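You operate a simulated robot arm through the tools that you are given. There is no shell and no other tool.

You run a simulated two-armed robot. Do the job below in one go: nothing can be reset, and whatever is moved stays where it is left.

Task
Heat the sealer to 170 C, set the dwell to 4 seconds and seal both trays in the drawer.
Fine: press Start once the display shows the heat; afterwards turn the heat off and pull the tool drawer out; the other trays stay as they are.

Only the result counts: the job must be done as asked and must still hold three seconds after the hand-in. Knocking over, shifting, dropping, spilling or breaking anything else fails it. A push-on lid holds only when it is set on centred and level and pressed home; a screw cap is set on level and turned clockwise until tight.

Robot
Two 7-joint arms with fingered hands on one trunk that stands fixed in place. Base frame: the origin is at the foot of the trunk, x ahead of it, y to its left, z up. Units: m, degrees, N and s.
The left shoulder is at [0.042, 0.163, 1.061], the right one opposite. Each reaches about 1.215 m from its shoulder. Payload 4 kg a hand.
Tool frame (each hand has its own): the origin (TCP) lies between the finger pads and is the grasp point; the fingertips stand 0.036 m ahead of it; z points along the fingers, y is the line along which they close. The gripper opens to 0.124 m; its body begins 0.042 m behind the TCP. The gripper is a hand of 4 fingers: y runs from the thumb to the fingers, the wrist lies at [-0.015, -0.099, -0.189] in the tool frame.
Orientation is told as [roll, pitch, yaw] about the base's x, y, z axes, in that order, counted from this pose: with the fingers straight down and the wrist toward the robot, the tool's x, y and z point along [0, 1, 0], [1, 0, 0] and [0, 0, -1] of the base frame.

Tools
- The arms move only by the tool arm_command. It takes "left_commands", "right_commands" or both (then of equal length, played together; a hand with none holds still); each is a list of rows, each a list of 6 numbers: the shift along the tool's x, y, z in units of 30 mm (1.0 is 30 mm), then the turn, a rotation vector about the tool's x, y, z in units of 4 degrees (1.0 is 4 degrees). In form: [[dx, dy, dz, wx, wy, wz], ...]. A call has 1 to 20 rows; each row shifts and turns the commanded pose from where the row before left it, along the tool's axes as they then stand. A call with a number of a shift or a turn outside -1 to 1 is refused whole. Each row takes 0.2 s and may step no farther than 0.05 m and 8.6 degrees from the row before; otherwise, the whole call is refused. A pose out of reach is approached as far as the arm can. The call stops where the force on the tool passes 90 N (or 10 N more than at its start, if that is more) or the arm is blocked; 0.2 s more then pass. In this call time passes only in rows, and 0.2 s behind the last. The reply holds the time, the measured pose of the TCP, the force on the tool along the base axes, the opening and the grip force, in the units named above and with some noise, with the torque about the TCP (base axes, N m) and any sound that the robot's microphone picked up.
- Cameras (640 x 400 px; columns grow to the right, rows downward): "scene" is now at [0.1448, -0.0428, 1.3255]; the picture's right is [-0.46, -0.89, 0.07], its down [-0.21, 0.03, -0.98] and it looks along [0.86, -0.46, -0.20] (base axes); focal length 270 px, centre (320, 200). "left" rides on the left gripper at [-0.075, -0.086, -0.123] in its tool frame; the picture's right is [-0.70, -0.34, 0.63], its down [0.64, -0.68, 0.35] and it looks along [0.32, 0.65, 0.69] (tool axes); focal length 275 px, centre (320, 200). "right" rides on the right gripper at [0.075, -0.086, -0.123] in its tool frame; the picture's right is [-0.70, 0.34, -0.63], its down [-0.64, -0.68, 0.35] and it looks along [-0.32, 0.65, 0.69] (tool axes); focal length 275 px, centre (320, 200). There is no depth. A picture from a camera that has moved, and an enlarged one, comes with that camera's place and axes in the base frame and with its lens.
- capture(camera): a new picture of that camera. The clock stands still meanwhile.
- raise_lower(by): moves the trunk up (or, below 0, down) by that many m; the arms and the scene camera ride with it, the base frame stays. It gives what a move gives, with no picture.
- move_fingers(index, middle, ring, thumb_bend, thumb_turn, hand): sets how far each is bent, from 0 (flat) to 1 (curled in); at 0.3 the hand is open as for a grip, at 0.7 the pads meet at the TCP. One left out holds its place. A second passes; each finger stops where it meets its share of the squeeze, and holds until it gets a number again. It is the only way to open and close the hand. It gives what a move gives, with no picture; readings hold the bend of each and the force on the fingers (four entries, about 0 where the hand has none), thumb and palm. thumb_turn goes from beside the hand (0) to across from the fingers (1), as for a grip.
- head_to(pan, tilt): turns the head with the scene camera to pan (to the left, within 86 degrees either way) and tilt (down, from -29 to 69), counted from straight ahead of the robot (the tilt from the chest, where the trunk bows). It gives what a move gives.
- enlarge(camera, box): a new picture of the part [left, top, right, bottom] of that camera's present view, enlarged. The clock stands still meanwhile.
- sign_off(): hands the job in; it is judged then, once.

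Nothing tells you positions but the pictures and the camera data. Unless the task says otherwise, let go and move clear before handing in.

The tools are called after "Call:" by a JSON object that holds its "name" and its "arguments". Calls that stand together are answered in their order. arm_command: Moves the arms, as the interface text tells. Its arguments: {"type":"object","properties":{"left_commands":{"type":"array","items":{"type":"array","items":{"type":"number"}}},"right_commands":{"type":"array","items":{"type":"array","items":{"type":"number"}}}},"required":[]} The other tools are called the same way: raise_lower (by) moves the trunk up or down; move_fingers (index, middle, ring, thumb_bend, thumb_turn, hand) moves the fingers one by one; head_to (pan, tilt) turns the head that bears the scene camera; capture (camera) takes a picture; enlarge (camera, box) takes an enlarged picture of a part of a camera's view; sign_off () hands the job in.

At the start:

```text
t: 0.0
left_tool_pos: [0.7546, 0.0231, 1.3266]
left_ee_rot: [0.0, 0.1, 0.1]
left_force: [0.8, 0.2, -0.1]
left_wrist_torque: [0.0, 0.0, -0.01]
left_finger_gap: 0.1236
left_grip_force: 0.0
left_shape: jaw
left_bend: [0.3, 0.3, 0.3, 0.3, 0.98]
left_finger forces: [0.0, 0.0, 0.0, 0.1, 0.0, 0.0]
right_tool_pos: [0.4794, -0.4131, 1.3058]
right_ee_rot: [0.0, 0.0, -0.1]
right_force: [0.4, -0.2, 0.4]
right_wrist_torque: [0.01, 0.01, -0.01]
right_finger_gap: 0.1238
right_grip_force: 0.1
right_shape: jaw
right_bend: [0.3, 0.3, 0.3, 0.3, 0.98]
right_finger forces: [0.0, 0.0, 0.1, 0.0, 0.0, 0.1]
trunk travel left (down, up): [-0.225, 0.253]
head pan, tilt (commanded): [-27.7, 4.0]
```

scene: 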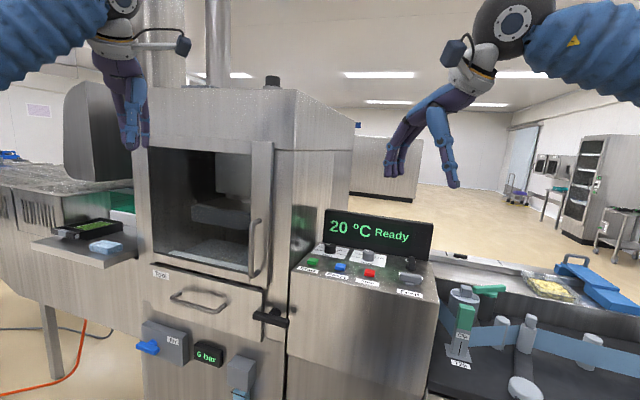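
right: 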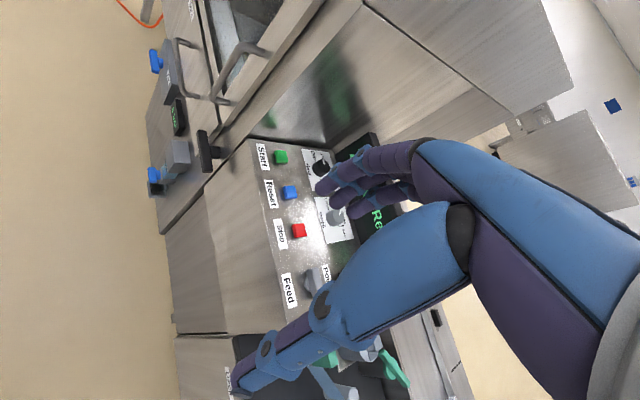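
left: 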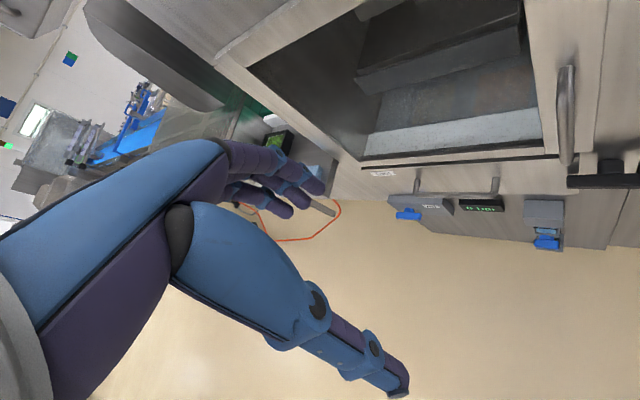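

I see a tray sealer with a display reading "20 °C Ready", a button panel (Start, Reset, Stop, Feed, two knobs), a glass door/chamber, a drawer below, and valves. I'll look closer at everything before moving.

Call:
{"name": "enlarge", "arguments": {"camera": "scene", "box": [280, 200, 440, 300]}}

Call:
{"name": "enlarge", "arguments": {"camera": "scene", "box": [120, 250, 300, 400]}}

Call:
{"name": "enlarge", "arguments": {"camera": "scene", "box": [30, 130, 290, 290]}}

Call:
{"name": "enlarge", "arguments": {"camera": "scene", "box": [420, 240, 640, 400]}}

Call:
{"name": "enlarge", "arguments": {"camera": "right", "box": [130, 30, 410, 310]}}

```text
4.00 times, centred on (360, 250) of scene
camera zoom: at [0.1448, -0.0428, 1.3255], right [-0.46, -0.89, 0.07], down [-0.21, 0.03, -0.98], along [0.86, -0.46, -0.2], focal length 1078 px, centre (160, 0)
```

zoom: 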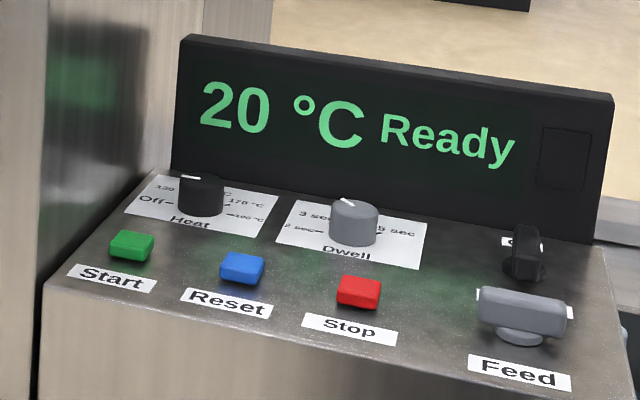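

```text
2.67 times, centred on (210, 325) of scene
camera zoom: at [0.1448, -0.0428, 1.3255], right [-0.46, -0.89, 0.07], down [-0.21, 0.03, -0.98], along [0.86, -0.46, -0.2], focal length 719 px, centre (613, -133)
```

zoom: 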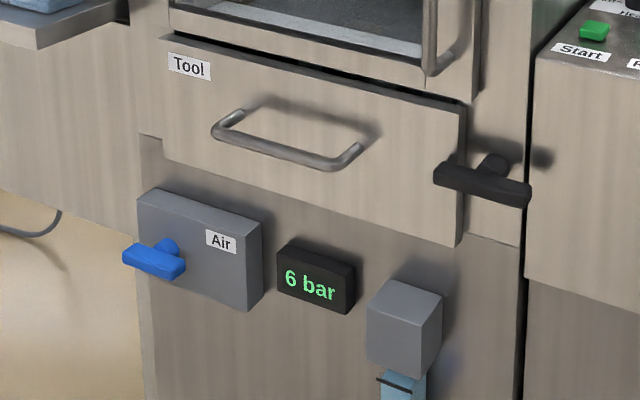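

```text
2.46 times, centred on (160, 210) of scene
camera zoom: at [0.1448, -0.0428, 1.3255], right [-0.46, -0.89, 0.07], down [-0.21, 0.03, -0.98], along [0.86, -0.46, -0.2], focal length 663 px, centre (714, 175)
```

zoom: 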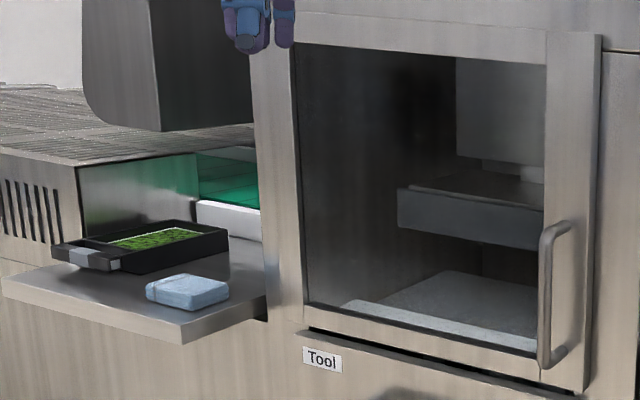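

```text
2.50 times, centred on (530, 320) of scene
camera zoom: at [0.1448, -0.0428, 1.3255], right [-0.46, -0.89, 0.07], down [-0.21, 0.03, -0.98], along [0.86, -0.46, -0.2], focal length 674 px, centre (-205, -100)
```

zoom: 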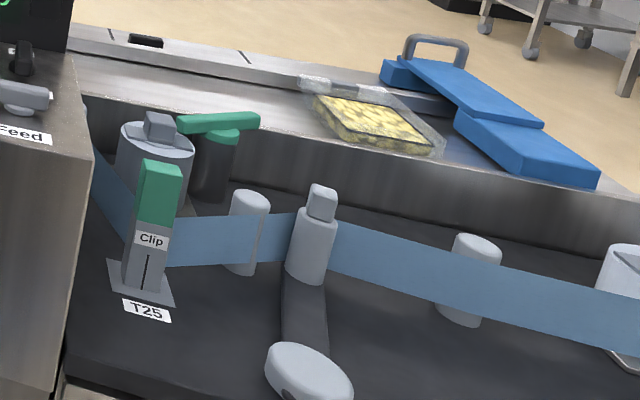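

```text
1.43 times, centred on (270, 170) of right
camera zoom: at [0.3924, -0.3381, 1.4295], right [0.34, -0.7, 0.63], down [-0.68, -0.64, -0.35], along [0.65, -0.32, -0.69], focal length 393 px, centre (391, 243)
```

zoom: 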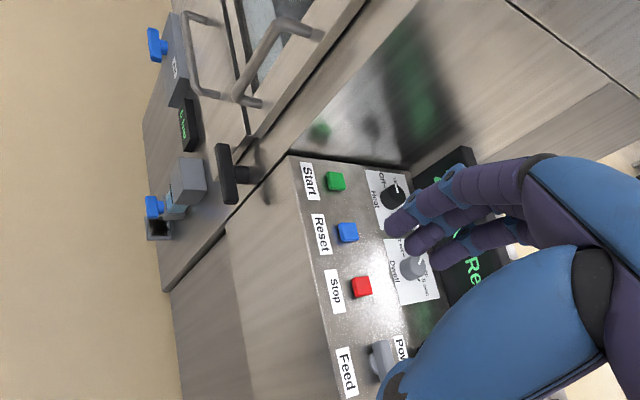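

The display says 20 °C Ready; panel has Heat and Dwell knobs, Start/Reset/Stop buttons, a Feed lever and a "Po..." switch, and a Tool drawer below the chamber. I'll turn the head for better views before touching anything.

Call:
{"name": "head_to", "arguments": {"pan": -27, "tilt": 30}}

Call:
{"name": "capture", "arguments": {"camera": "scene"}}

Call:
{"name": "enlarge", "arguments": {"camera": "scene", "box": [280, 60, 440, 160]}}

Call:
{"name": "head_to", "arguments": {"pan": 30, "tilt": 20}}

Call:
{"name": "capture", "arguments": {"camera": "scene"}}

Call:
{"name": "head_to", "arguments": {"pan": -75, "tilt": 20}}

Call:
{"name": "capture", "arguments": {"camera": "scene"}}

```text
t: 0.9
left_tool_pos: [0.7549, 0.0233, 1.3249]
left_ee_rot: [-0.1, -0.1, 0.0]
left_force: [-0.7, 0.4, 0.7]
left_wrist_torque: [0.04, 0.0, 0.0]
left_finger_gap: 0.1236
left_grip_force: 0.1
left_shape: jaw
left_bend: [0.3, 0.3, 0.3, 0.3, 0.98]
left_finger forces: [0.0, 0.2, 0.0, 0.1, 0.0, 0.1]
right_tool_pos: [0.4785, -0.4135, 1.3062]
right_ee_rot: [0.0, 0.0, 0.0]
right_force: [0.8, 0.4, -0.9]
right_wrist_torque: [-0.05, 0.02, 0.03]
right_finger_gap: 0.1237
right_grip_force: 0.0
right_shape: jaw
right_bend: [0.3, 0.3, 0.3, 0.3, 0.98]
right_finger forces: [0.0, 0.0, 0.0, 0.0, 0.0, 0.0]
trunk travel left (down, up): [-0.225, 0.253]
head pan, tilt (commanded): [-27.0, 30.0]
```

```text
taken
camera scene: at [0.138, -0.0413, 1.2842], right [-0.45, -0.89, 0.07], down [-0.57, 0.23, -0.79], along [0.69, -0.39, -0.61], focal length 270 px, centre (320, 200)
```

scene: 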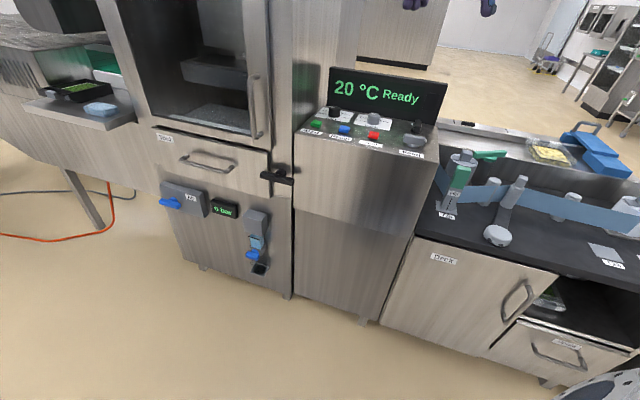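

```text
4.00 times, centred on (360, 110) of scene
camera zoom: at [0.138, -0.0413, 1.2842], right [-0.45, -0.89, 0.07], down [-0.57, 0.23, -0.79], along [0.69, -0.39, -0.61], focal length 1078 px, centre (160, 560)
```

zoom: 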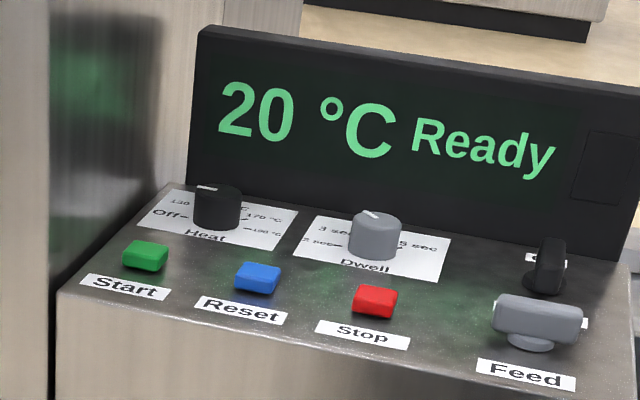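

```text
t: 2.2
left_tool_pos: [0.7541, 0.0245, 1.3263]
left_ee_rot: [0.0, 0.0, -0.1]
left_force: [-0.5, 0.1, -0.4]
left_wrist_torque: [-0.02, -0.01, 0.0]
left_finger_gap: 0.1237
left_grip_force: 0.2
left_shape: jaw
left_bend: [0.3, 0.3, 0.3, 0.3, 0.98]
left_finger forces: [0.1, 0.0, 0.0, 0.0, 0.0, 0.1]
right_tool_pos: [0.4785, -0.4137, 1.3068]
right_ee_rot: [0.0, 0.0, -0.1]
right_force: [0.9, 0.1, -0.5]
right_wrist_torque: [-0.02, 0.02, -0.01]
right_finger_gap: 0.1239
right_grip_force: 0.1
right_shape: jaw
right_bend: [0.3, 0.3, 0.3, 0.3, 0.98]
right_finger forces: [0.0, 0.1, 0.0, 0.1, 0.0, 0.0]
trunk travel left (down, up): [-0.225, 0.253]
head pan, tilt (commanded): [30.0, 20.0]
```

```text
taken
camera scene: at [0.1405, 0.0462, 1.3], right [0.49, -0.87, -0.08], down [-0.44, -0.17, -0.88], along [0.75, 0.47, -0.46], focal length 270 px, centre (320, 200)
```

scene: 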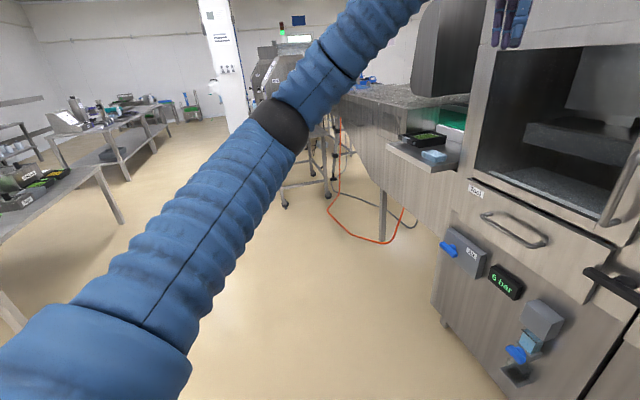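

```text
t: 4.0
left_tool_pos: [0.7546, 0.0239, 1.3257]
left_ee_rot: [0.0, 0.1, 0.0]
left_force: [0.3, 0.1, 0.6]
left_wrist_torque: [0.02, 0.02, -0.01]
left_finger_gap: 0.1237
left_grip_force: 0.0
left_shape: jaw
left_bend: [0.3, 0.3, 0.3, 0.3, 0.98]
left_finger forces: [0.1, 0.2, 0.1, 0.0, 0.0, 0.1]
right_tool_pos: [0.479, -0.4123, 1.307]
right_ee_rot: [0.0, 0.0, 0.0]
right_force: [0.2, -0.3, 0.0]
right_wrist_torque: [0.03, -0.01, 0.02]
right_finger_gap: 0.1238
right_grip_force: 0.0
right_shape: jaw
right_bend: [0.3, 0.3, 0.3, 0.3, 0.98]
right_finger forces: [0.0, 0.1, 0.0, 0.0, 0.0, 0.1]
trunk travel left (down, up): [-0.225, 0.253]
head pan, tilt (commanded): [-75.0, 20.0]
```

```text
taken
camera scene: at [0.0847, -0.0902, 1.3086], right [-0.95, -0.26, 0.15], down [-0.23, 0.33, -0.91], along [0.19, -0.91, -0.38], focal length 270 px, centre (320, 200)
```

scene: 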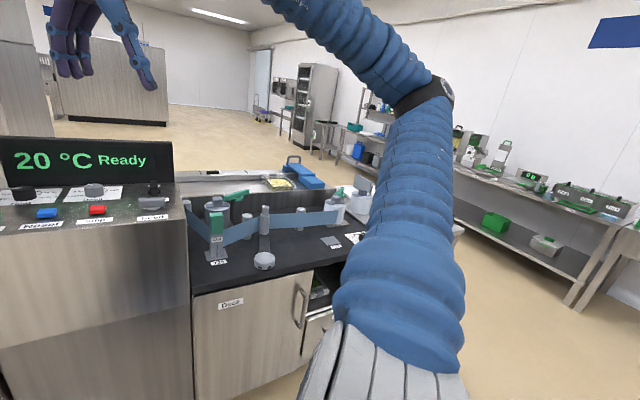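

There's also a film deck on the right with a film band running through rollers and a clip, plus a "Deck" cupboard. I'll zoom into those parts for labels and states.

Call:
{"name": "enlarge", "arguments": {"camera": "scene", "box": [180, 150, 380, 280]}}

Call:
{"name": "head_to", "arguments": {"pan": -55, "tilt": 40}}

Call:
{"name": "capture", "arguments": {"camera": "scene"}}

Call:
{"name": "enlarge", "arguments": {"camera": "scene", "box": [220, 50, 500, 220]}}

Call:
{"name": "enlarge", "arguments": {"camera": "scene", "box": [200, 100, 480, 380]}}

```text
3.08 times, centred on (280, 215) of scene
camera zoom: at [0.0847, -0.0902, 1.3086], right [-0.95, -0.26, 0.15], down [-0.23, 0.33, -0.91], along [0.19, -0.91, -0.38], focal length 829 px, centre (443, 154)
```

zoom: 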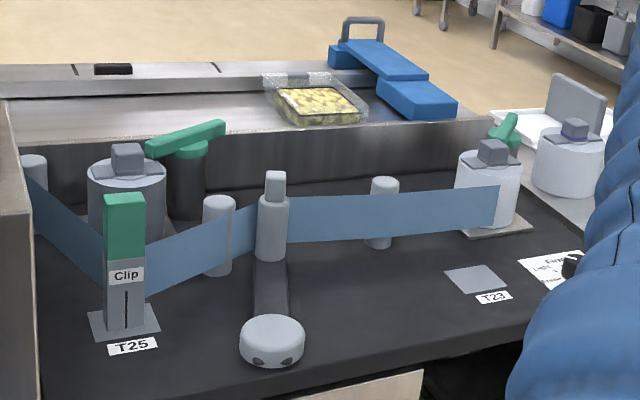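

```text
t: 4.8
left_tool_pos: [0.7542, 0.0242, 1.3254]
left_ee_rot: [0.0, 0.0, 0.0]
left_force: [-0.4, -0.4, -0.7]
left_wrist_torque: [0.0, 0.01, -0.01]
left_finger_gap: 0.1236
left_grip_force: 0.0
left_shape: jaw
left_bend: [0.3, 0.3, 0.3, 0.3, 0.98]
left_finger forces: [0.0, 0.0, 0.0, 0.1, 0.0, 0.1]
right_tool_pos: [0.4784, -0.4139, 1.3054]
right_ee_rot: [0.0, 0.0, -0.1]
right_force: [-0.1, -0.3, -0.3]
right_wrist_torque: [0.03, -0.03, 0.01]
right_finger_gap: 0.1236
right_grip_force: 0.1
right_shape: jaw
right_bend: [0.3, 0.3, 0.3, 0.3, 0.98]
right_finger forces: [0.0, 0.0, 0.0, 0.0, 0.1, 0.0]
trunk travel left (down, up): [-0.225, 0.253]
head pan, tilt (commanded): [-55.0, 40.0]
```

```text
taken
camera scene: at [0.1041, -0.07, 1.2739], right [-0.81, -0.57, 0.13], down [-0.48, 0.53, -0.7], along [0.34, -0.63, -0.7], focal length 270 px, centre (320, 200)
```

scene: 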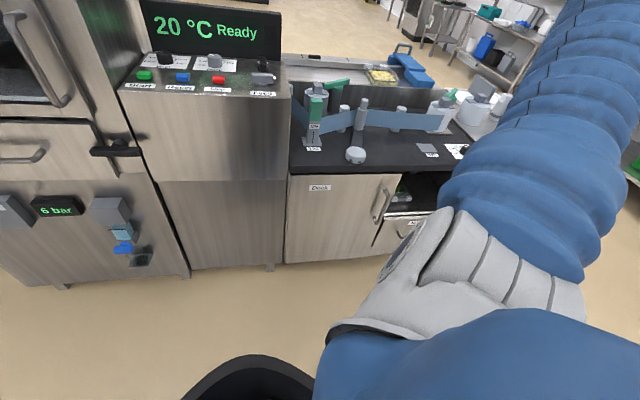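

```text
2.29 times, centred on (360, 135) of scene
camera zoom: at [0.1041, -0.07, 1.2739], right [-0.81, -0.57, 0.13], down [-0.48, 0.53, -0.7], along [0.34, -0.63, -0.7], focal length 616 px, centre (229, 349)
```

zoom: 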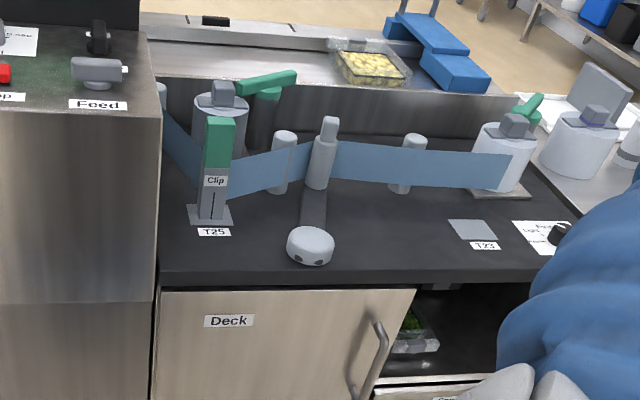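

```text
1.43 times, centred on (340, 240) of scene
camera zoom: at [0.1041, -0.07, 1.2739], right [-0.81, -0.57, 0.13], down [-0.48, 0.53, -0.7], along [0.34, -0.63, -0.7], focal length 385 px, centre (291, 143)
```

zoom: 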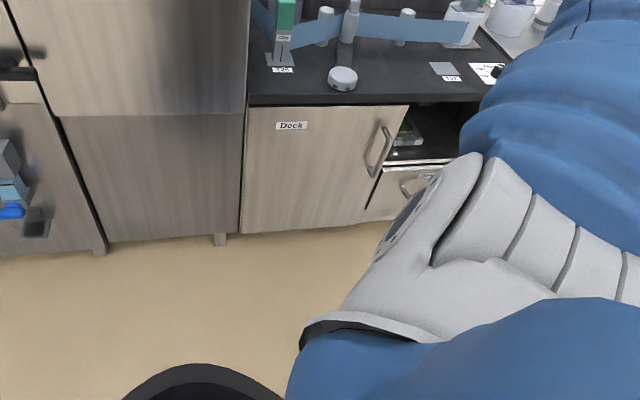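

The machine front appears turned about 45°, with Start near [0.86,-0.42,0.95], Reset and Stop stepping toward -x,-y. I'll zoom tightly on the knobs, switches and the deck for their labels.

Call:
{"name": "head_to", "arguments": {"pan": -35, "tilt": 20}}

Call:
{"name": "capture", "arguments": {"camera": "scene"}}

```text
t: 5.6
left_tool_pos: [0.7549, 0.0246, 1.3247]
left_ee_rot: [0.0, 0.0, 0.0]
left_force: [-0.3, -0.2, -0.7]
left_wrist_torque: [0.04, -0.01, 0.0]
left_finger_gap: 0.1233
left_grip_force: 0.2
left_shape: jaw
left_bend: [0.3, 0.3, 0.3, 0.3, 0.98]
left_finger forces: [0.0, 0.1, 0.1, 0.0, 0.0, 0.0]
right_tool_pos: [0.4795, -0.4125, 1.3074]
right_ee_rot: [0.1, 0.0, 0.0]
right_force: [0.2, -0.6, 0.0]
right_wrist_torque: [-0.02, 0.02, 0.0]
right_finger_gap: 0.1241
right_grip_force: 0.0
right_shape: jaw
right_bend: [0.3, 0.3, 0.3, 0.3, 0.98]
right_finger forces: [0.0, 0.0, 0.0, 0.0, 0.0, 0.1]
trunk travel left (down, up): [-0.225, 0.253]
head pan, tilt (commanded): [-35.0, 20.0]
```

```text
taken
camera scene: at [0.1361, -0.0537, 1.3006], right [-0.57, -0.82, 0.09], down [-0.42, 0.2, -0.89], along [0.71, -0.54, -0.46], focal length 270 px, centre (320, 200)
```

scene: 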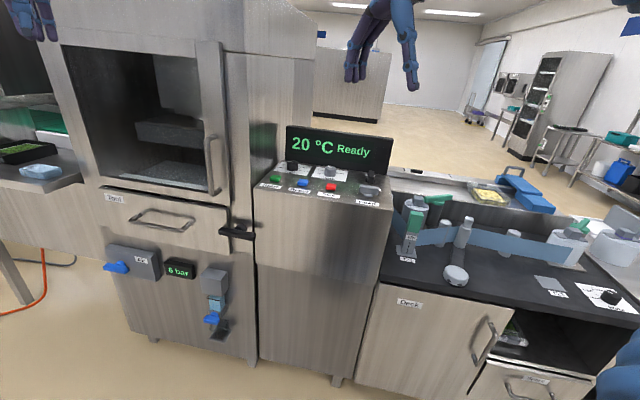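

Call:
{"name": "enlarge", "arguments": {"camera": "scene", "box": [275, 155, 323, 185]}}

Call:
{"name": "enlarge", "arguments": {"camera": "scene", "box": [315, 160, 363, 190]}}

Call:
{"name": "enlarge", "arguments": {"camera": "scene", "box": [350, 160, 398, 212]}}

Call:
{"name": "enlarge", "arguments": {"camera": "scene", "box": [390, 190, 480, 300]}}

Call:
{"name": "enlarge", "arguments": {"camera": "scene", "box": [520, 200, 640, 320]}}

Call:
{"name": "enlarge", "arguments": {"camera": "scene", "box": [90, 230, 260, 350]}}

Call:
{"name": "enlarge", "arguments": {"camera": "scene", "box": [460, 310, 600, 400]}}

Call:
{"name": "enlarge", "arguments": {"camera": "scene", "box": [70, 50, 240, 200]}}

```text
13.33 times, centred on (299, 170) of scene
camera zoom: at [0.1361, -0.0537, 1.3006], right [-0.57, -0.82, 0.09], down [-0.42, 0.2, -0.89], along [0.71, -0.54, -0.46], focal length 3593 px, centre (600, 600)
```

zoom: 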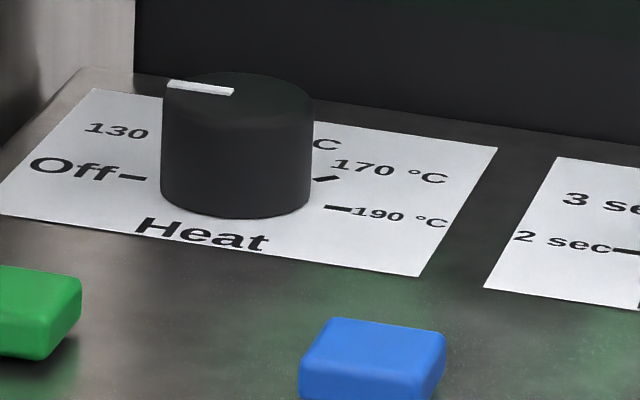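

```text
13.33 times, centred on (339, 175) of scene
camera zoom: at [0.1361, -0.0537, 1.3006], right [-0.57, -0.82, 0.09], down [-0.42, 0.2, -0.89], along [0.71, -0.54, -0.46], focal length 3593 px, centre (67, 533)
```

zoom: 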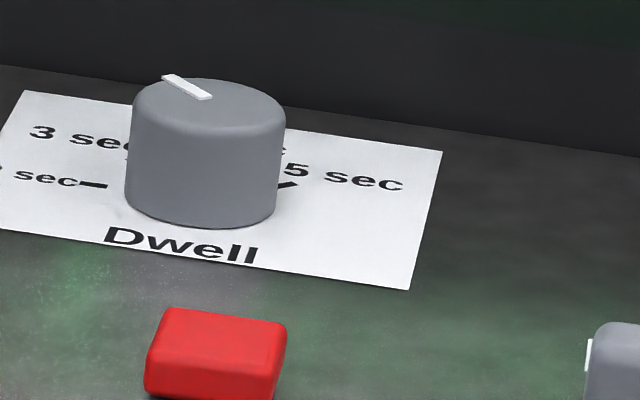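

```text
7.69 times, centred on (374, 186) of scene
camera zoom: at [0.1361, -0.0537, 1.3006], right [-0.57, -0.82, 0.09], down [-0.42, 0.2, -0.89], along [0.71, -0.54, -0.46], focal length 2073 px, centre (-95, 308)
```

zoom: 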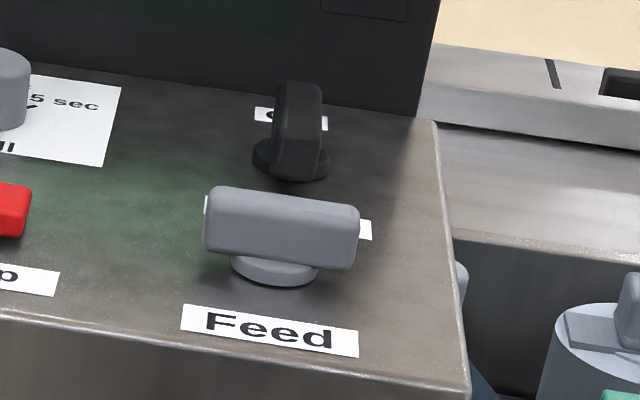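

```text
3.64 times, centred on (435, 245) of scene
camera zoom: at [0.1361, -0.0537, 1.3006], right [-0.57, -0.82, 0.09], down [-0.42, 0.2, -0.89], along [0.71, -0.54, -0.46], focal length 980 px, centre (-98, 36)
```

zoom: 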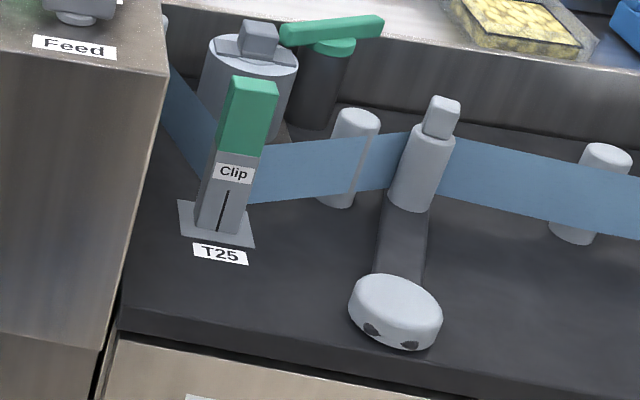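

```text
3.33 times, centred on (580, 260) of scene
camera zoom: at [0.1361, -0.0537, 1.3006], right [-0.57, -0.82, 0.09], down [-0.42, 0.2, -0.89], along [0.71, -0.54, -0.46], focal length 898 px, centre (-547, 0)
```

zoom: 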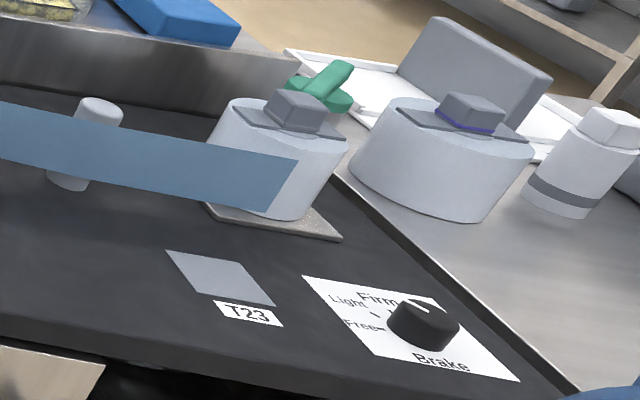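

```text
3.33 times, centred on (175, 290) of scene
camera zoom: at [0.1361, -0.0537, 1.3006], right [-0.57, -0.82, 0.09], down [-0.42, 0.2, -0.89], along [0.71, -0.54, -0.46], focal length 898 px, centre (803, -100)
```

zoom: 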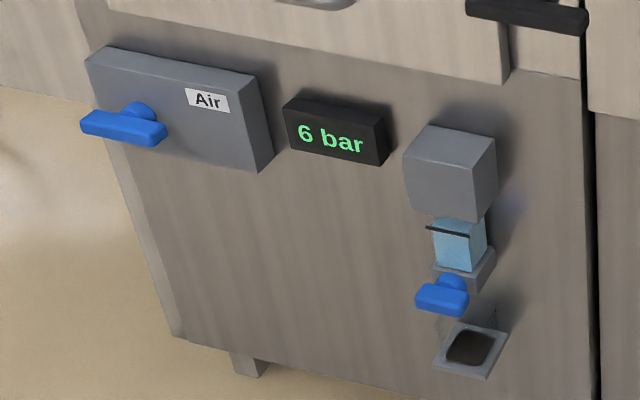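

```text
4.44 times, centred on (530, 355) of scene
camera zoom: at [0.1361, -0.0537, 1.3006], right [-0.57, -0.82, 0.09], down [-0.42, 0.2, -0.89], along [0.71, -0.54, -0.46], focal length 1198 px, centre (-613, -489)
```

zoom: 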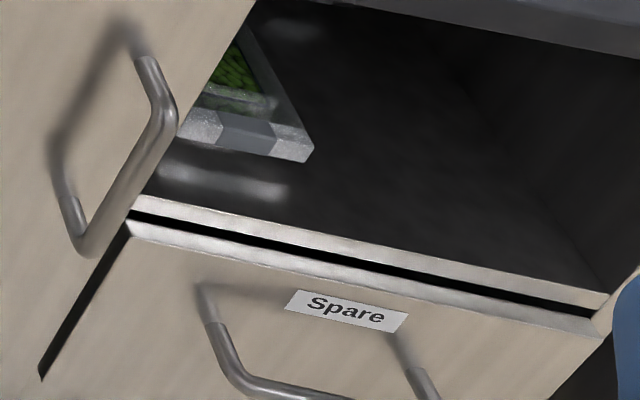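

```text
2.67 times, centred on (155, 125) of scene
camera zoom: at [0.1361, -0.0537, 1.3006], right [-0.57, -0.82, 0.09], down [-0.42, 0.2, -0.89], along [0.71, -0.54, -0.46], focal length 719 px, centre (760, 400)
```

zoom: 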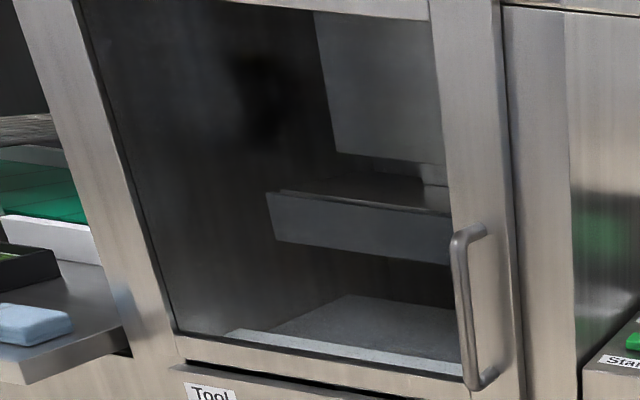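

Heat knob points to Off (marks Off/130/150?/170/190) and Dwell points to about 3 sec; both need clockwise turns. I'll look at the chamber and drawer through the left camera and check the panel once more from a raised trunk.

Call:
{"name": "enlarge", "arguments": {"camera": "left", "box": [300, 0, 640, 260]}}

Call:
{"name": "raise_lower", "arguments": {"by": 0.24}}

Call:
{"name": "capture", "arguments": {"camera": "scene"}}

Call:
{"name": "capture", "arguments": {"camera": "right"}}

Call:
{"name": "capture", "arguments": {"camera": "left"}}

```text
1.54 times, centred on (470, 130) of left
camera zoom: at [0.6688, -0.0511, 1.4487], right [-0.34, -0.7, -0.63], down [-0.68, 0.64, -0.35], along [0.65, 0.32, -0.69], focal length 424 px, centre (89, 308)
```

zoom: 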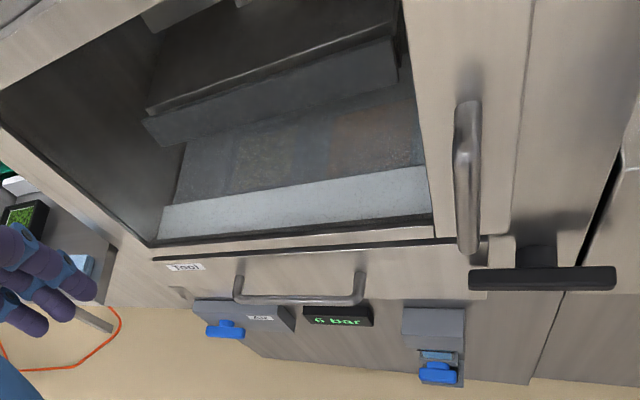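

```text
t: 8.1
left_tool_pos: [0.7558, 0.0243, 1.565]
left_ee_rot: [0.0, -0.1, 0.1]
left_force: [0.0, 0.6, 0.6]
left_wrist_torque: [0.02, 0.05, 0.02]
left_finger_gap: 0.1238
left_grip_force: 0.1
left_shape: jaw
left_bend: [0.3, 0.3, 0.3, 0.3, 0.98]
left_finger forces: [0.0, 0.0, 0.1, 0.1, 0.0, 0.0]
right_tool_pos: [0.4781, -0.4141, 1.5454]
right_ee_rot: [0.0, 0.0, 0.0]
right_force: [1.2, 0.9, 0.0]
right_wrist_torque: [0.0, 0.0, 0.0]
right_finger_gap: 0.1237
right_grip_force: 0.1
right_shape: jaw
right_bend: [0.3, 0.3, 0.3, 0.3, 0.98]
right_finger forces: [0.1, 0.0, 0.0, 0.1, 0.1, 0.1]
trunk travel left (down, up): [-0.465, 0.013]
head pan, tilt (commanded): [-35.0, 20.0]
```

```text
taken
camera scene: at [0.0671, -0.0538, 1.5606], right [-0.57, -0.82, 0.0], down [-0.28, 0.2, -0.94], along [0.77, -0.54, -0.34], focal length 270 px, centre (320, 200)
```

scene: 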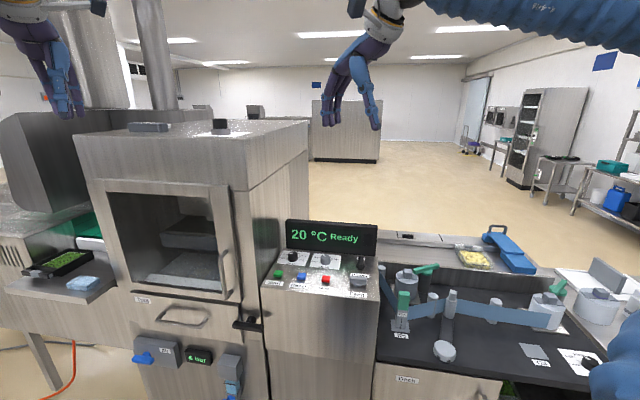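

```text
taken
camera right: at [0.3924, -0.3382, 1.6695], right [0.34, -0.7, 0.63], down [-0.68, -0.64, -0.35], along [0.65, -0.32, -0.69], focal length 275 px, centre (320, 200)
```

right: 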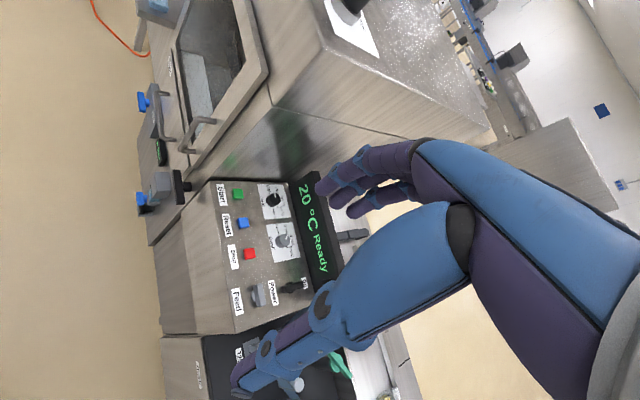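

```text
taken
camera left: at [0.6689, -0.0512, 1.6886], right [-0.34, -0.7, -0.63], down [-0.68, 0.64, -0.35], along [0.65, 0.32, -0.69], focal length 275 px, centre (320, 200)
```

left: 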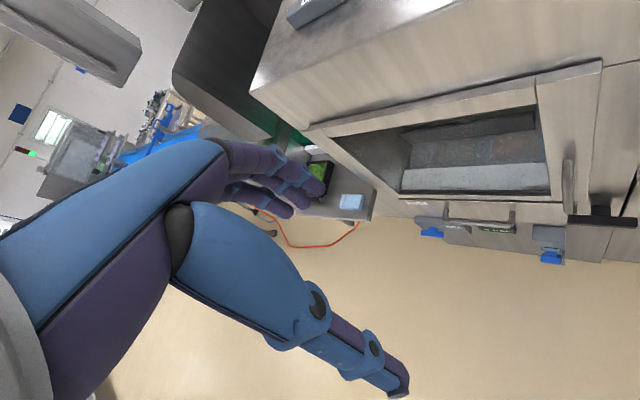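

Under the glass I can see translucent film with two trays (greenish and orange) beneath, so the drawer holds the two trays. I'll zoom on the panel from the right camera and on the roof/chamber.

Call:
{"name": "enlarge", "arguments": {"camera": "right", "box": [200, 160, 340, 340]}}

Call:
{"name": "enlarge", "arguments": {"camera": "right", "box": [250, 175, 310, 265]}}

Call:
{"name": "enlarge", "arguments": {"camera": "left", "box": [390, 90, 570, 210]}}

Call:
{"name": "enlarge", "arguments": {"camera": "scene", "box": [100, 100, 260, 220]}}

Call:
{"name": "enlarge", "arguments": {"camera": "scene", "box": [260, 215, 390, 305]}}

Call:
{"name": "enlarge", "arguments": {"camera": "scene", "box": [120, 280, 280, 400]}}

```text
2.22 times, centred on (270, 250) of right
camera zoom: at [0.3924, -0.3382, 1.6695], right [0.34, -0.7, 0.63], down [-0.68, -0.64, -0.35], along [0.65, -0.32, -0.69], focal length 612 px, centre (431, 89)
```

zoom: 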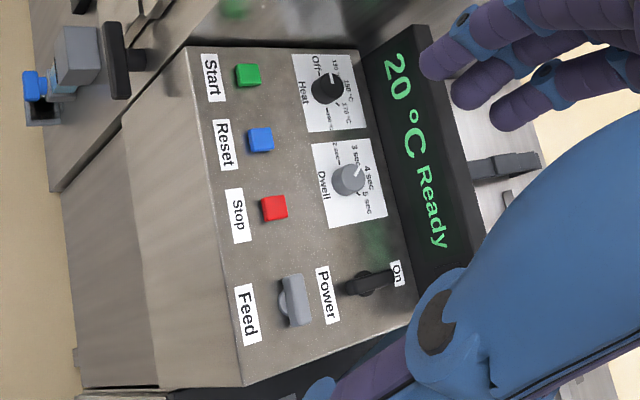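

```text
4.44 times, centred on (280, 220) of right
camera zoom: at [0.3924, -0.3382, 1.6695], right [0.34, -0.7, 0.63], down [-0.68, -0.64, -0.35], along [0.65, -0.32, -0.69], focal length 1224 px, centre (498, 111)
```

zoom: 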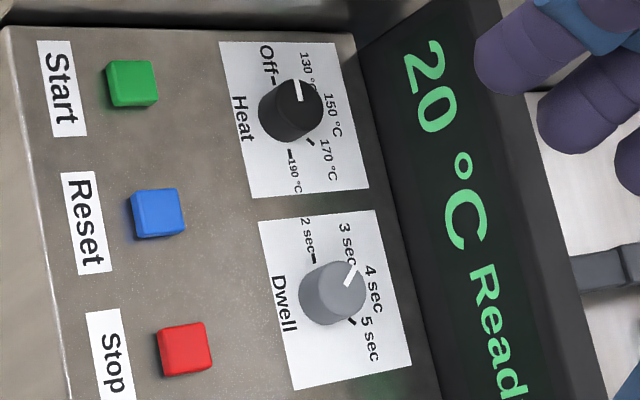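

```text
3.33 times, centred on (480, 150) of left
camera zoom: at [0.6689, -0.0512, 1.6886], right [-0.34, -0.7, -0.63], down [-0.68, 0.64, -0.35], along [0.65, 0.32, -0.69], focal length 918 px, centre (-213, 367)
```

zoom: 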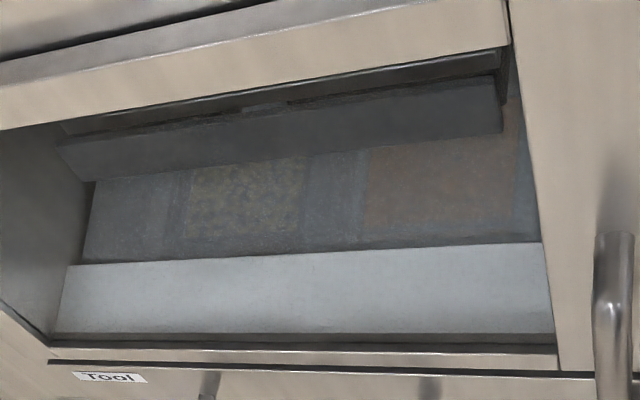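

```text
3.33 times, centred on (180, 160) of scene
camera zoom: at [0.0671, -0.0538, 1.5606], right [-0.57, -0.82, 0.0], down [-0.28, 0.2, -0.94], along [0.77, -0.54, -0.34], focal length 898 px, centre (787, 333)
```

zoom: 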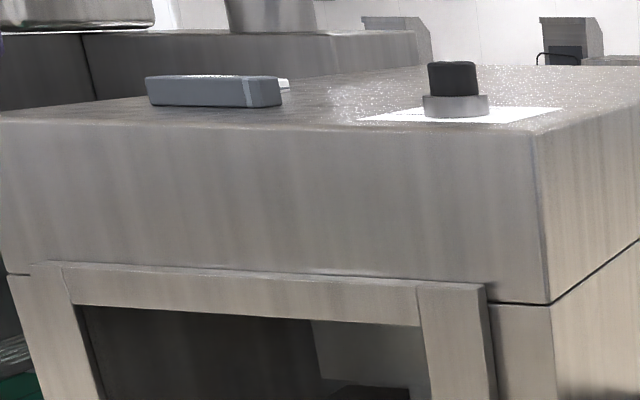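

```text
4.44 times, centred on (325, 260) of scene
camera zoom: at [0.0671, -0.0538, 1.5606], right [-0.57, -0.82, 0.0], down [-0.28, 0.2, -0.94], along [0.77, -0.54, -0.34], focal length 1198 px, centre (298, -67)
```

zoom: 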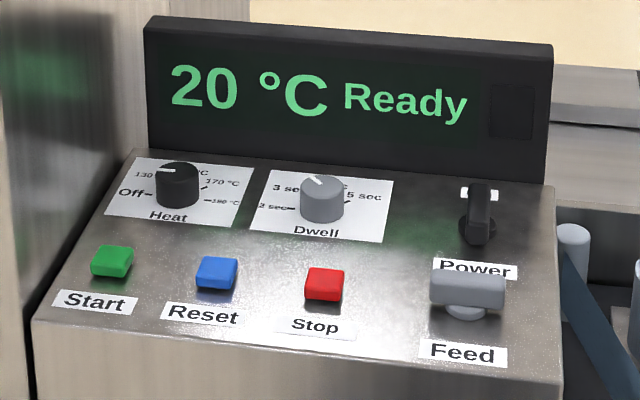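

```text
3.33 times, centred on (200, 340) of scene
camera zoom: at [0.0671, -0.0538, 1.5606], right [-0.57, -0.82, 0.0], down [-0.28, 0.2, -0.94], along [0.77, -0.54, -0.34], focal length 898 px, centre (720, -267)
```

zoom: 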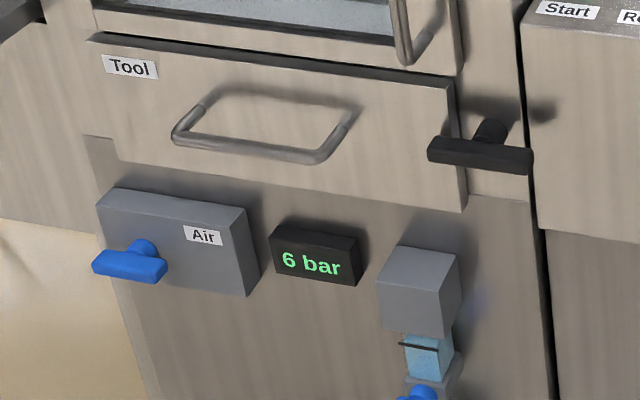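

The panel is clear: Power is On, Heat at Off, Dwell at 3 sec, Start at roughly [0.86,-0.42,0.955], Heat knob near [0.9,-0.51,0.97]. I'll bring the right hand nearer, high above the panel, for a close view to fix positions precisely.

Call:
{"name": "arm_command", "arguments": {"right_commands": [[-0.489, 0.7, 0.958, 0, 0, 0], [-0.489, 0.7, 0.958, 0, 0, 0], [-0.489, 0.7, 0.958, 0, 0, 0], [-0.489, 0.7, 0.958, 0, 0, 0], [-0.489, 0.7, 0.958, 0, 0, 0], [-0.489, 0.7, 0.958, 0, 0, 0], [-0.489, 0.7, 0.958, 0, 0, 0], [-0.489, 0.7, 0.958, 0, 0, 0], [-0.489, 0.7, 0.958, 0, 0, 0], [-0.489, 0.7, 0.958, 0, 0, 0], [-0.489, 0.7, 0.958, 0, 0, 0], [-0.489, 0.7, 0.958, 0, 0, 0]]}}

Call:
{"name": "capture", "arguments": {"camera": "right"}}

Call:
{"name": "capture", "arguments": {"camera": "scene"}}

```text
t: 10.7
left_tool_pos: [0.7565, 0.0234, 1.5641]
left_ee_rot: [-0.1, 0.1, 0.0]
left_force: [0.6, -0.4, 0.0]
left_wrist_torque: [0.02, 0.02, 0.02]
left_finger_gap: 0.1237
left_grip_force: 0.1
left_shape: jaw
left_bend: [0.3, 0.3, 0.3, 0.3, 0.98]
left_finger forces: [0.1, 0.0, 0.0, 0.0, 0.0, 0.0]
right_tool_pos: [0.7348, -0.5908, 1.204]
right_ee_rot: [0.0, -0.1, 0.0]
right_force: [-0.6, -0.1, -0.9]
right_wrist_torque: [0.01, 0.01, 0.03]
right_finger_gap: 0.1236
right_grip_force: 0.1
right_shape: jaw
right_bend: [0.3, 0.3, 0.3, 0.3, 0.98]
right_finger forces: [0.0, 0.0, 0.0, 0.0, 0.0, 0.0]
trunk travel left (down, up): [-0.465, 0.013]
head pan, tilt (commanded): [-35.0, 20.0]
```

```text
taken
camera right: at [0.6479, -0.5159, 1.3278], right [0.34, -0.7, 0.63], down [-0.68, -0.64, -0.35], along [0.65, -0.32, -0.69], focal length 275 px, centre (320, 200)
```

right: 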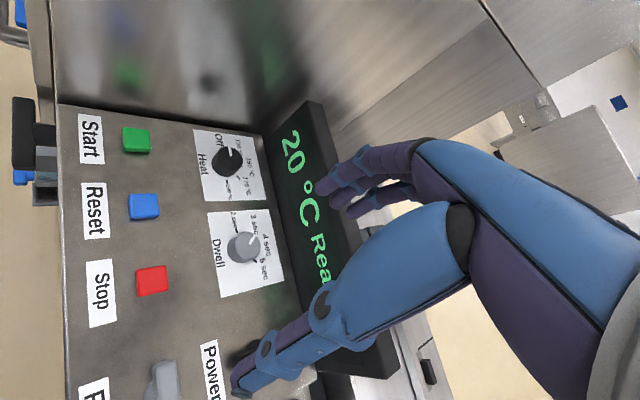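

```text
taken
camera scene: at [0.0685, -0.0544, 1.5603], right [-0.57, -0.82, 0.0], down [-0.28, 0.2, -0.94], along [0.77, -0.54, -0.34], focal length 270 px, centre (320, 200)
```

scene: 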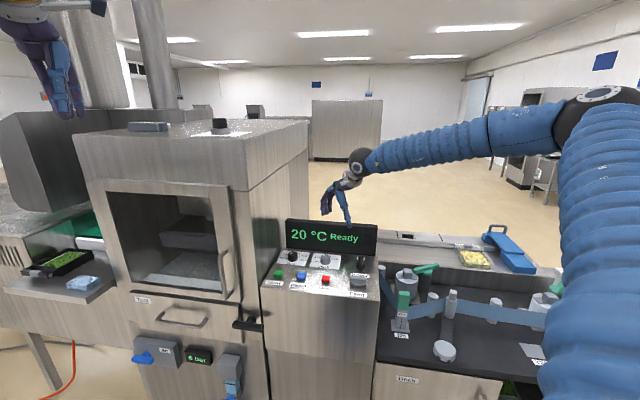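

Close view now: buttons lie along a 45° row, Start≈[0.855,-0.415,0.955], Reset≈[0.788,-0.478], Stop≈[0.725,-0.541], Heat knob≈[0.906,-0.512] top z≈0.98, Dwell≈[0.815,-0.604]. I'll zoom to measure the gap from the knobs to the display.

Call:
{"name": "enlarge", "arguments": {"camera": "right", "box": [180, 110, 340, 210]}}

Call:
{"name": "enlarge", "arguments": {"camera": "right", "box": [180, 200, 340, 300]}}

Call:
{"name": "enlarge", "arguments": {"camera": "scene", "box": [250, 150, 410, 300]}}

```text
4.00 times, centred on (260, 160) of right
camera zoom: at [0.6479, -0.5159, 1.3278], right [0.34, -0.7, 0.63], down [-0.68, -0.64, -0.35], along [0.65, -0.32, -0.69], focal length 1101 px, centre (560, 360)
```

zoom: 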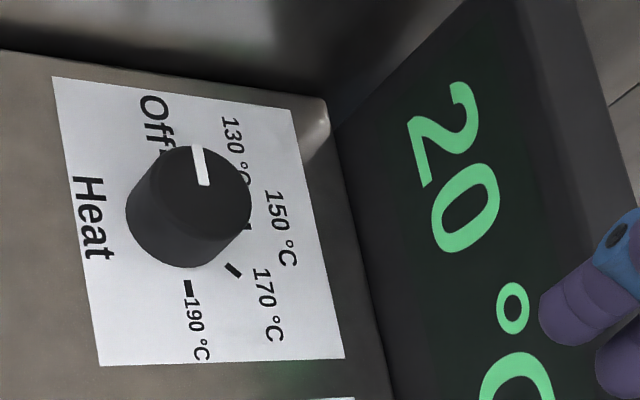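

```text
4.00 times, centred on (260, 250) of right
camera zoom: at [0.6479, -0.5159, 1.3278], right [0.34, -0.7, 0.63], down [-0.68, -0.64, -0.35], along [0.65, -0.32, -0.69], focal length 1101 px, centre (560, 0)
```

zoom: 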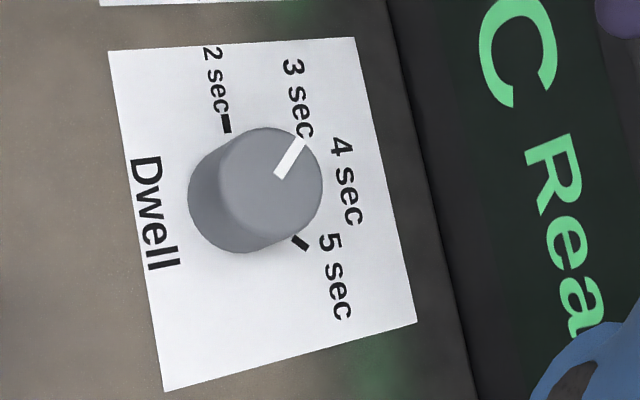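

```text
2.67 times, centred on (330, 225) of scene
camera zoom: at [0.0685, -0.0544, 1.5603], right [-0.57, -0.82, 0.0], down [-0.28, 0.2, -0.94], along [0.77, -0.54, -0.34], focal length 719 px, centre (293, 133)
```

zoom: 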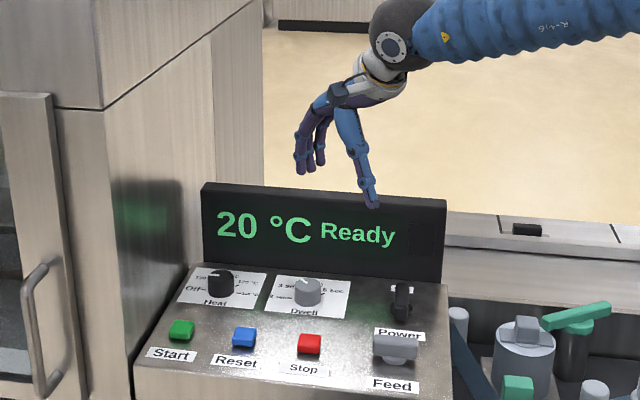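

The display is ~8.5 cm behind the Heat knob and the cabinet wall ~7.4 cm to its left, so I'll narrow the hand first. I partly close the right fingers and check the hand's shape.

Call:
{"name": "move_fingers", "arguments": {"hand": "right", "index": 0.48, "middle": 0.48, "ring": 0.48, "thumb_bend": 0.48}}

Call:
{"name": "capture", "arguments": {"camera": "right"}}

Call:
{"name": "enlarge", "arguments": {"camera": "scene", "box": [290, 130, 390, 220]}}

```text
t: 11.7
left_tool_pos: [0.7545, 0.0249, 1.5658]
left_ee_rot: [0.0, 0.0, -0.1]
left_force: [0.6, 0.3, -0.6]
left_wrist_torque: [0.0, -0.01, -0.02]
left_finger_gap: 0.1236
left_grip_force: 0.0
left_shape: jaw
left_bend: [0.3, 0.3, 0.3, 0.3, 0.98]
left_finger forces: [0.1, 0.0, 0.0, 0.0, 0.0, 0.0]
right_tool_pos: [0.7326, -0.5899, 1.2039]
right_ee_rot: [0.0, -0.1, -0.1]
right_force: [0.0, 0.5, 0.3]
right_wrist_torque: [0.05, 0.0, 0.01]
right_finger_gap: 0.0686
right_grip_force: 0.0
right_shape: fingers
right_bend: [0.48, 0.48, 0.48, 0.48, 0.98]
right_finger forces: [0.0, 0.0, 0.1, 0.0, 0.0, 0.0]
trunk travel left (down, up): [-0.465, 0.013]
head pan, tilt (commanded): [-35.0, 20.0]
```

```text
taken
camera right: at [0.6469, -0.5151, 1.3284], right [0.34, -0.7, 0.63], down [-0.68, -0.64, -0.35], along [0.65, -0.32, -0.69], focal length 275 px, centre (320, 200)
```

right: 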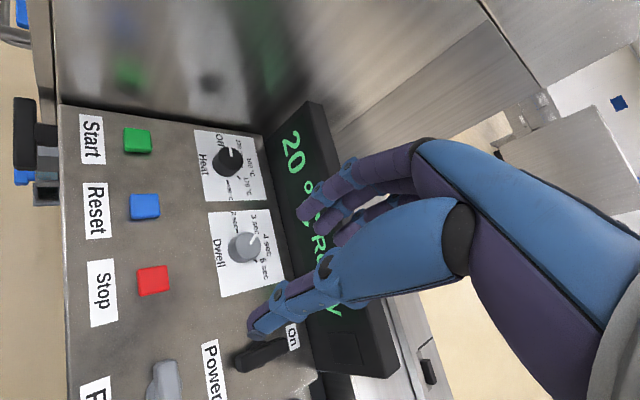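

```text
4.44 times, centred on (340, 175) of scene
camera zoom: at [0.0675, -0.0539, 1.5604], right [-0.57, -0.82, 0.0], down [-0.28, 0.2, -0.94], along [0.77, -0.54, -0.34], focal length 1198 px, centre (231, 311)
```

zoom: 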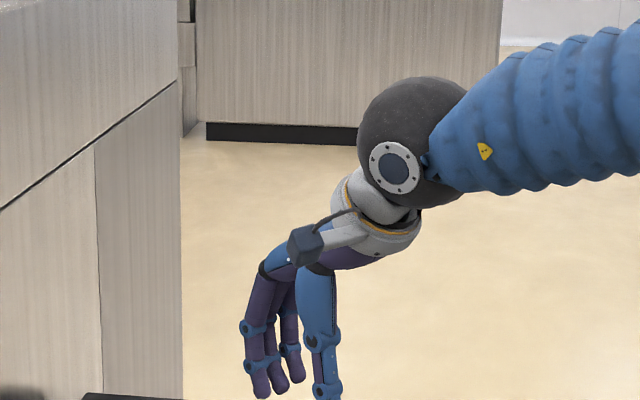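

The narrowed hand is slim enough (gap 69 mm). I'll move it above the Heat knob at safe height and yaw it +22°.

Call:
{"name": "arm_command", "arguments": {"right_commands": [[0.433, 0.958, 0, 0, 0, 0], [0.433, 0.958, 0, 0, 0, 0], [0.433, 0.958, 0, 0, 0, 0], [0.433, 0.958, 0, 0, 0, 0], [0.433, 0.958, 0, 0, 0, 0], [0.433, 0.958, 0, 0, 0, 0], [0, 0, 0, 0, 0, -0.917], [0, 0, 0, 0, 0, -0.917], [0, 0, 0, 0, 0, -0.917], [0, 0, 0, 0, 0, -0.917], [0, 0, 0, 0, 0, -0.917], [0, 0, 0, 0, 0, -0.917]]}}

Call:
{"name": "capture", "arguments": {"camera": "right"}}

Call:
{"name": "enlarge", "arguments": {"camera": "scene", "box": [230, 130, 410, 300]}}

```text
t: 14.3
left_tool_pos: [0.7533, 0.0238, 1.5663]
left_ee_rot: [0.0, 0.1, 0.0]
left_force: [0.3, -0.1, -0.2]
left_wrist_torque: [0.02, 0.0, 0.01]
left_finger_gap: 0.1238
left_grip_force: 0.1
left_shape: jaw
left_bend: [0.3, 0.3, 0.3, 0.3, 0.98]
left_finger forces: [0.0, 0.1, 0.0, 0.1, 0.0, 0.0]
right_tool_pos: [0.868, -0.4672, 1.1969]
right_ee_rot: [-0.9, -0.5, 16.4]
right_force: [0.3, -0.4, -0.6]
right_wrist_torque: [0.03, 0.01, -0.05]
right_finger_gap: 0.0685
right_grip_force: 0.1
right_shape: fingers
right_bend: [0.48, 0.48, 0.48, 0.48, 0.98]
right_finger forces: [0.0, 0.0, 0.1, 0.1, 0.1, 0.1]
right hand out of reach, approached as far as the arm can: row 9, 10, 11, 12
trunk travel left (down, up): [-0.465, 0.013]
head pan, tilt (commanded): [-35.0, 20.0]
```

```text
taken
camera right: at [0.7625, -0.4185, 1.3182], right [0.51, -0.57, 0.65], down [-0.47, -0.81, -0.34], along [0.72, -0.13, -0.68], focal length 275 px, centre (320, 200)
```

right: 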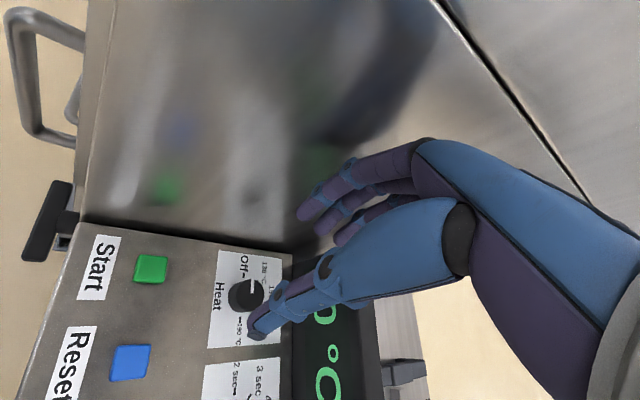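

```text
2.35 times, centred on (320, 215) of scene
camera zoom: at [0.0667, -0.0543, 1.5604], right [-0.57, -0.82, 0.0], down [-0.28, 0.2, -0.94], along [0.77, -0.54, -0.34], focal length 634 px, centre (320, 165)
```

zoom: 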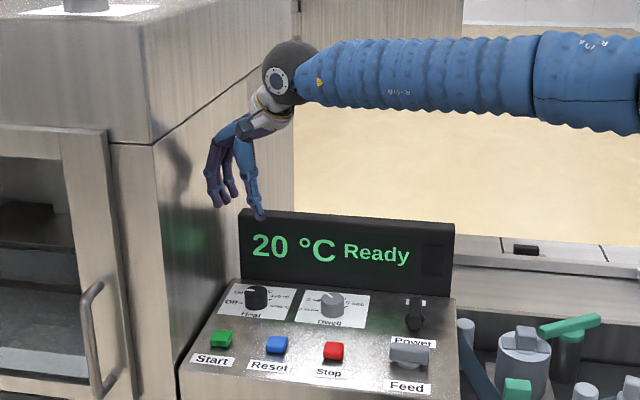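

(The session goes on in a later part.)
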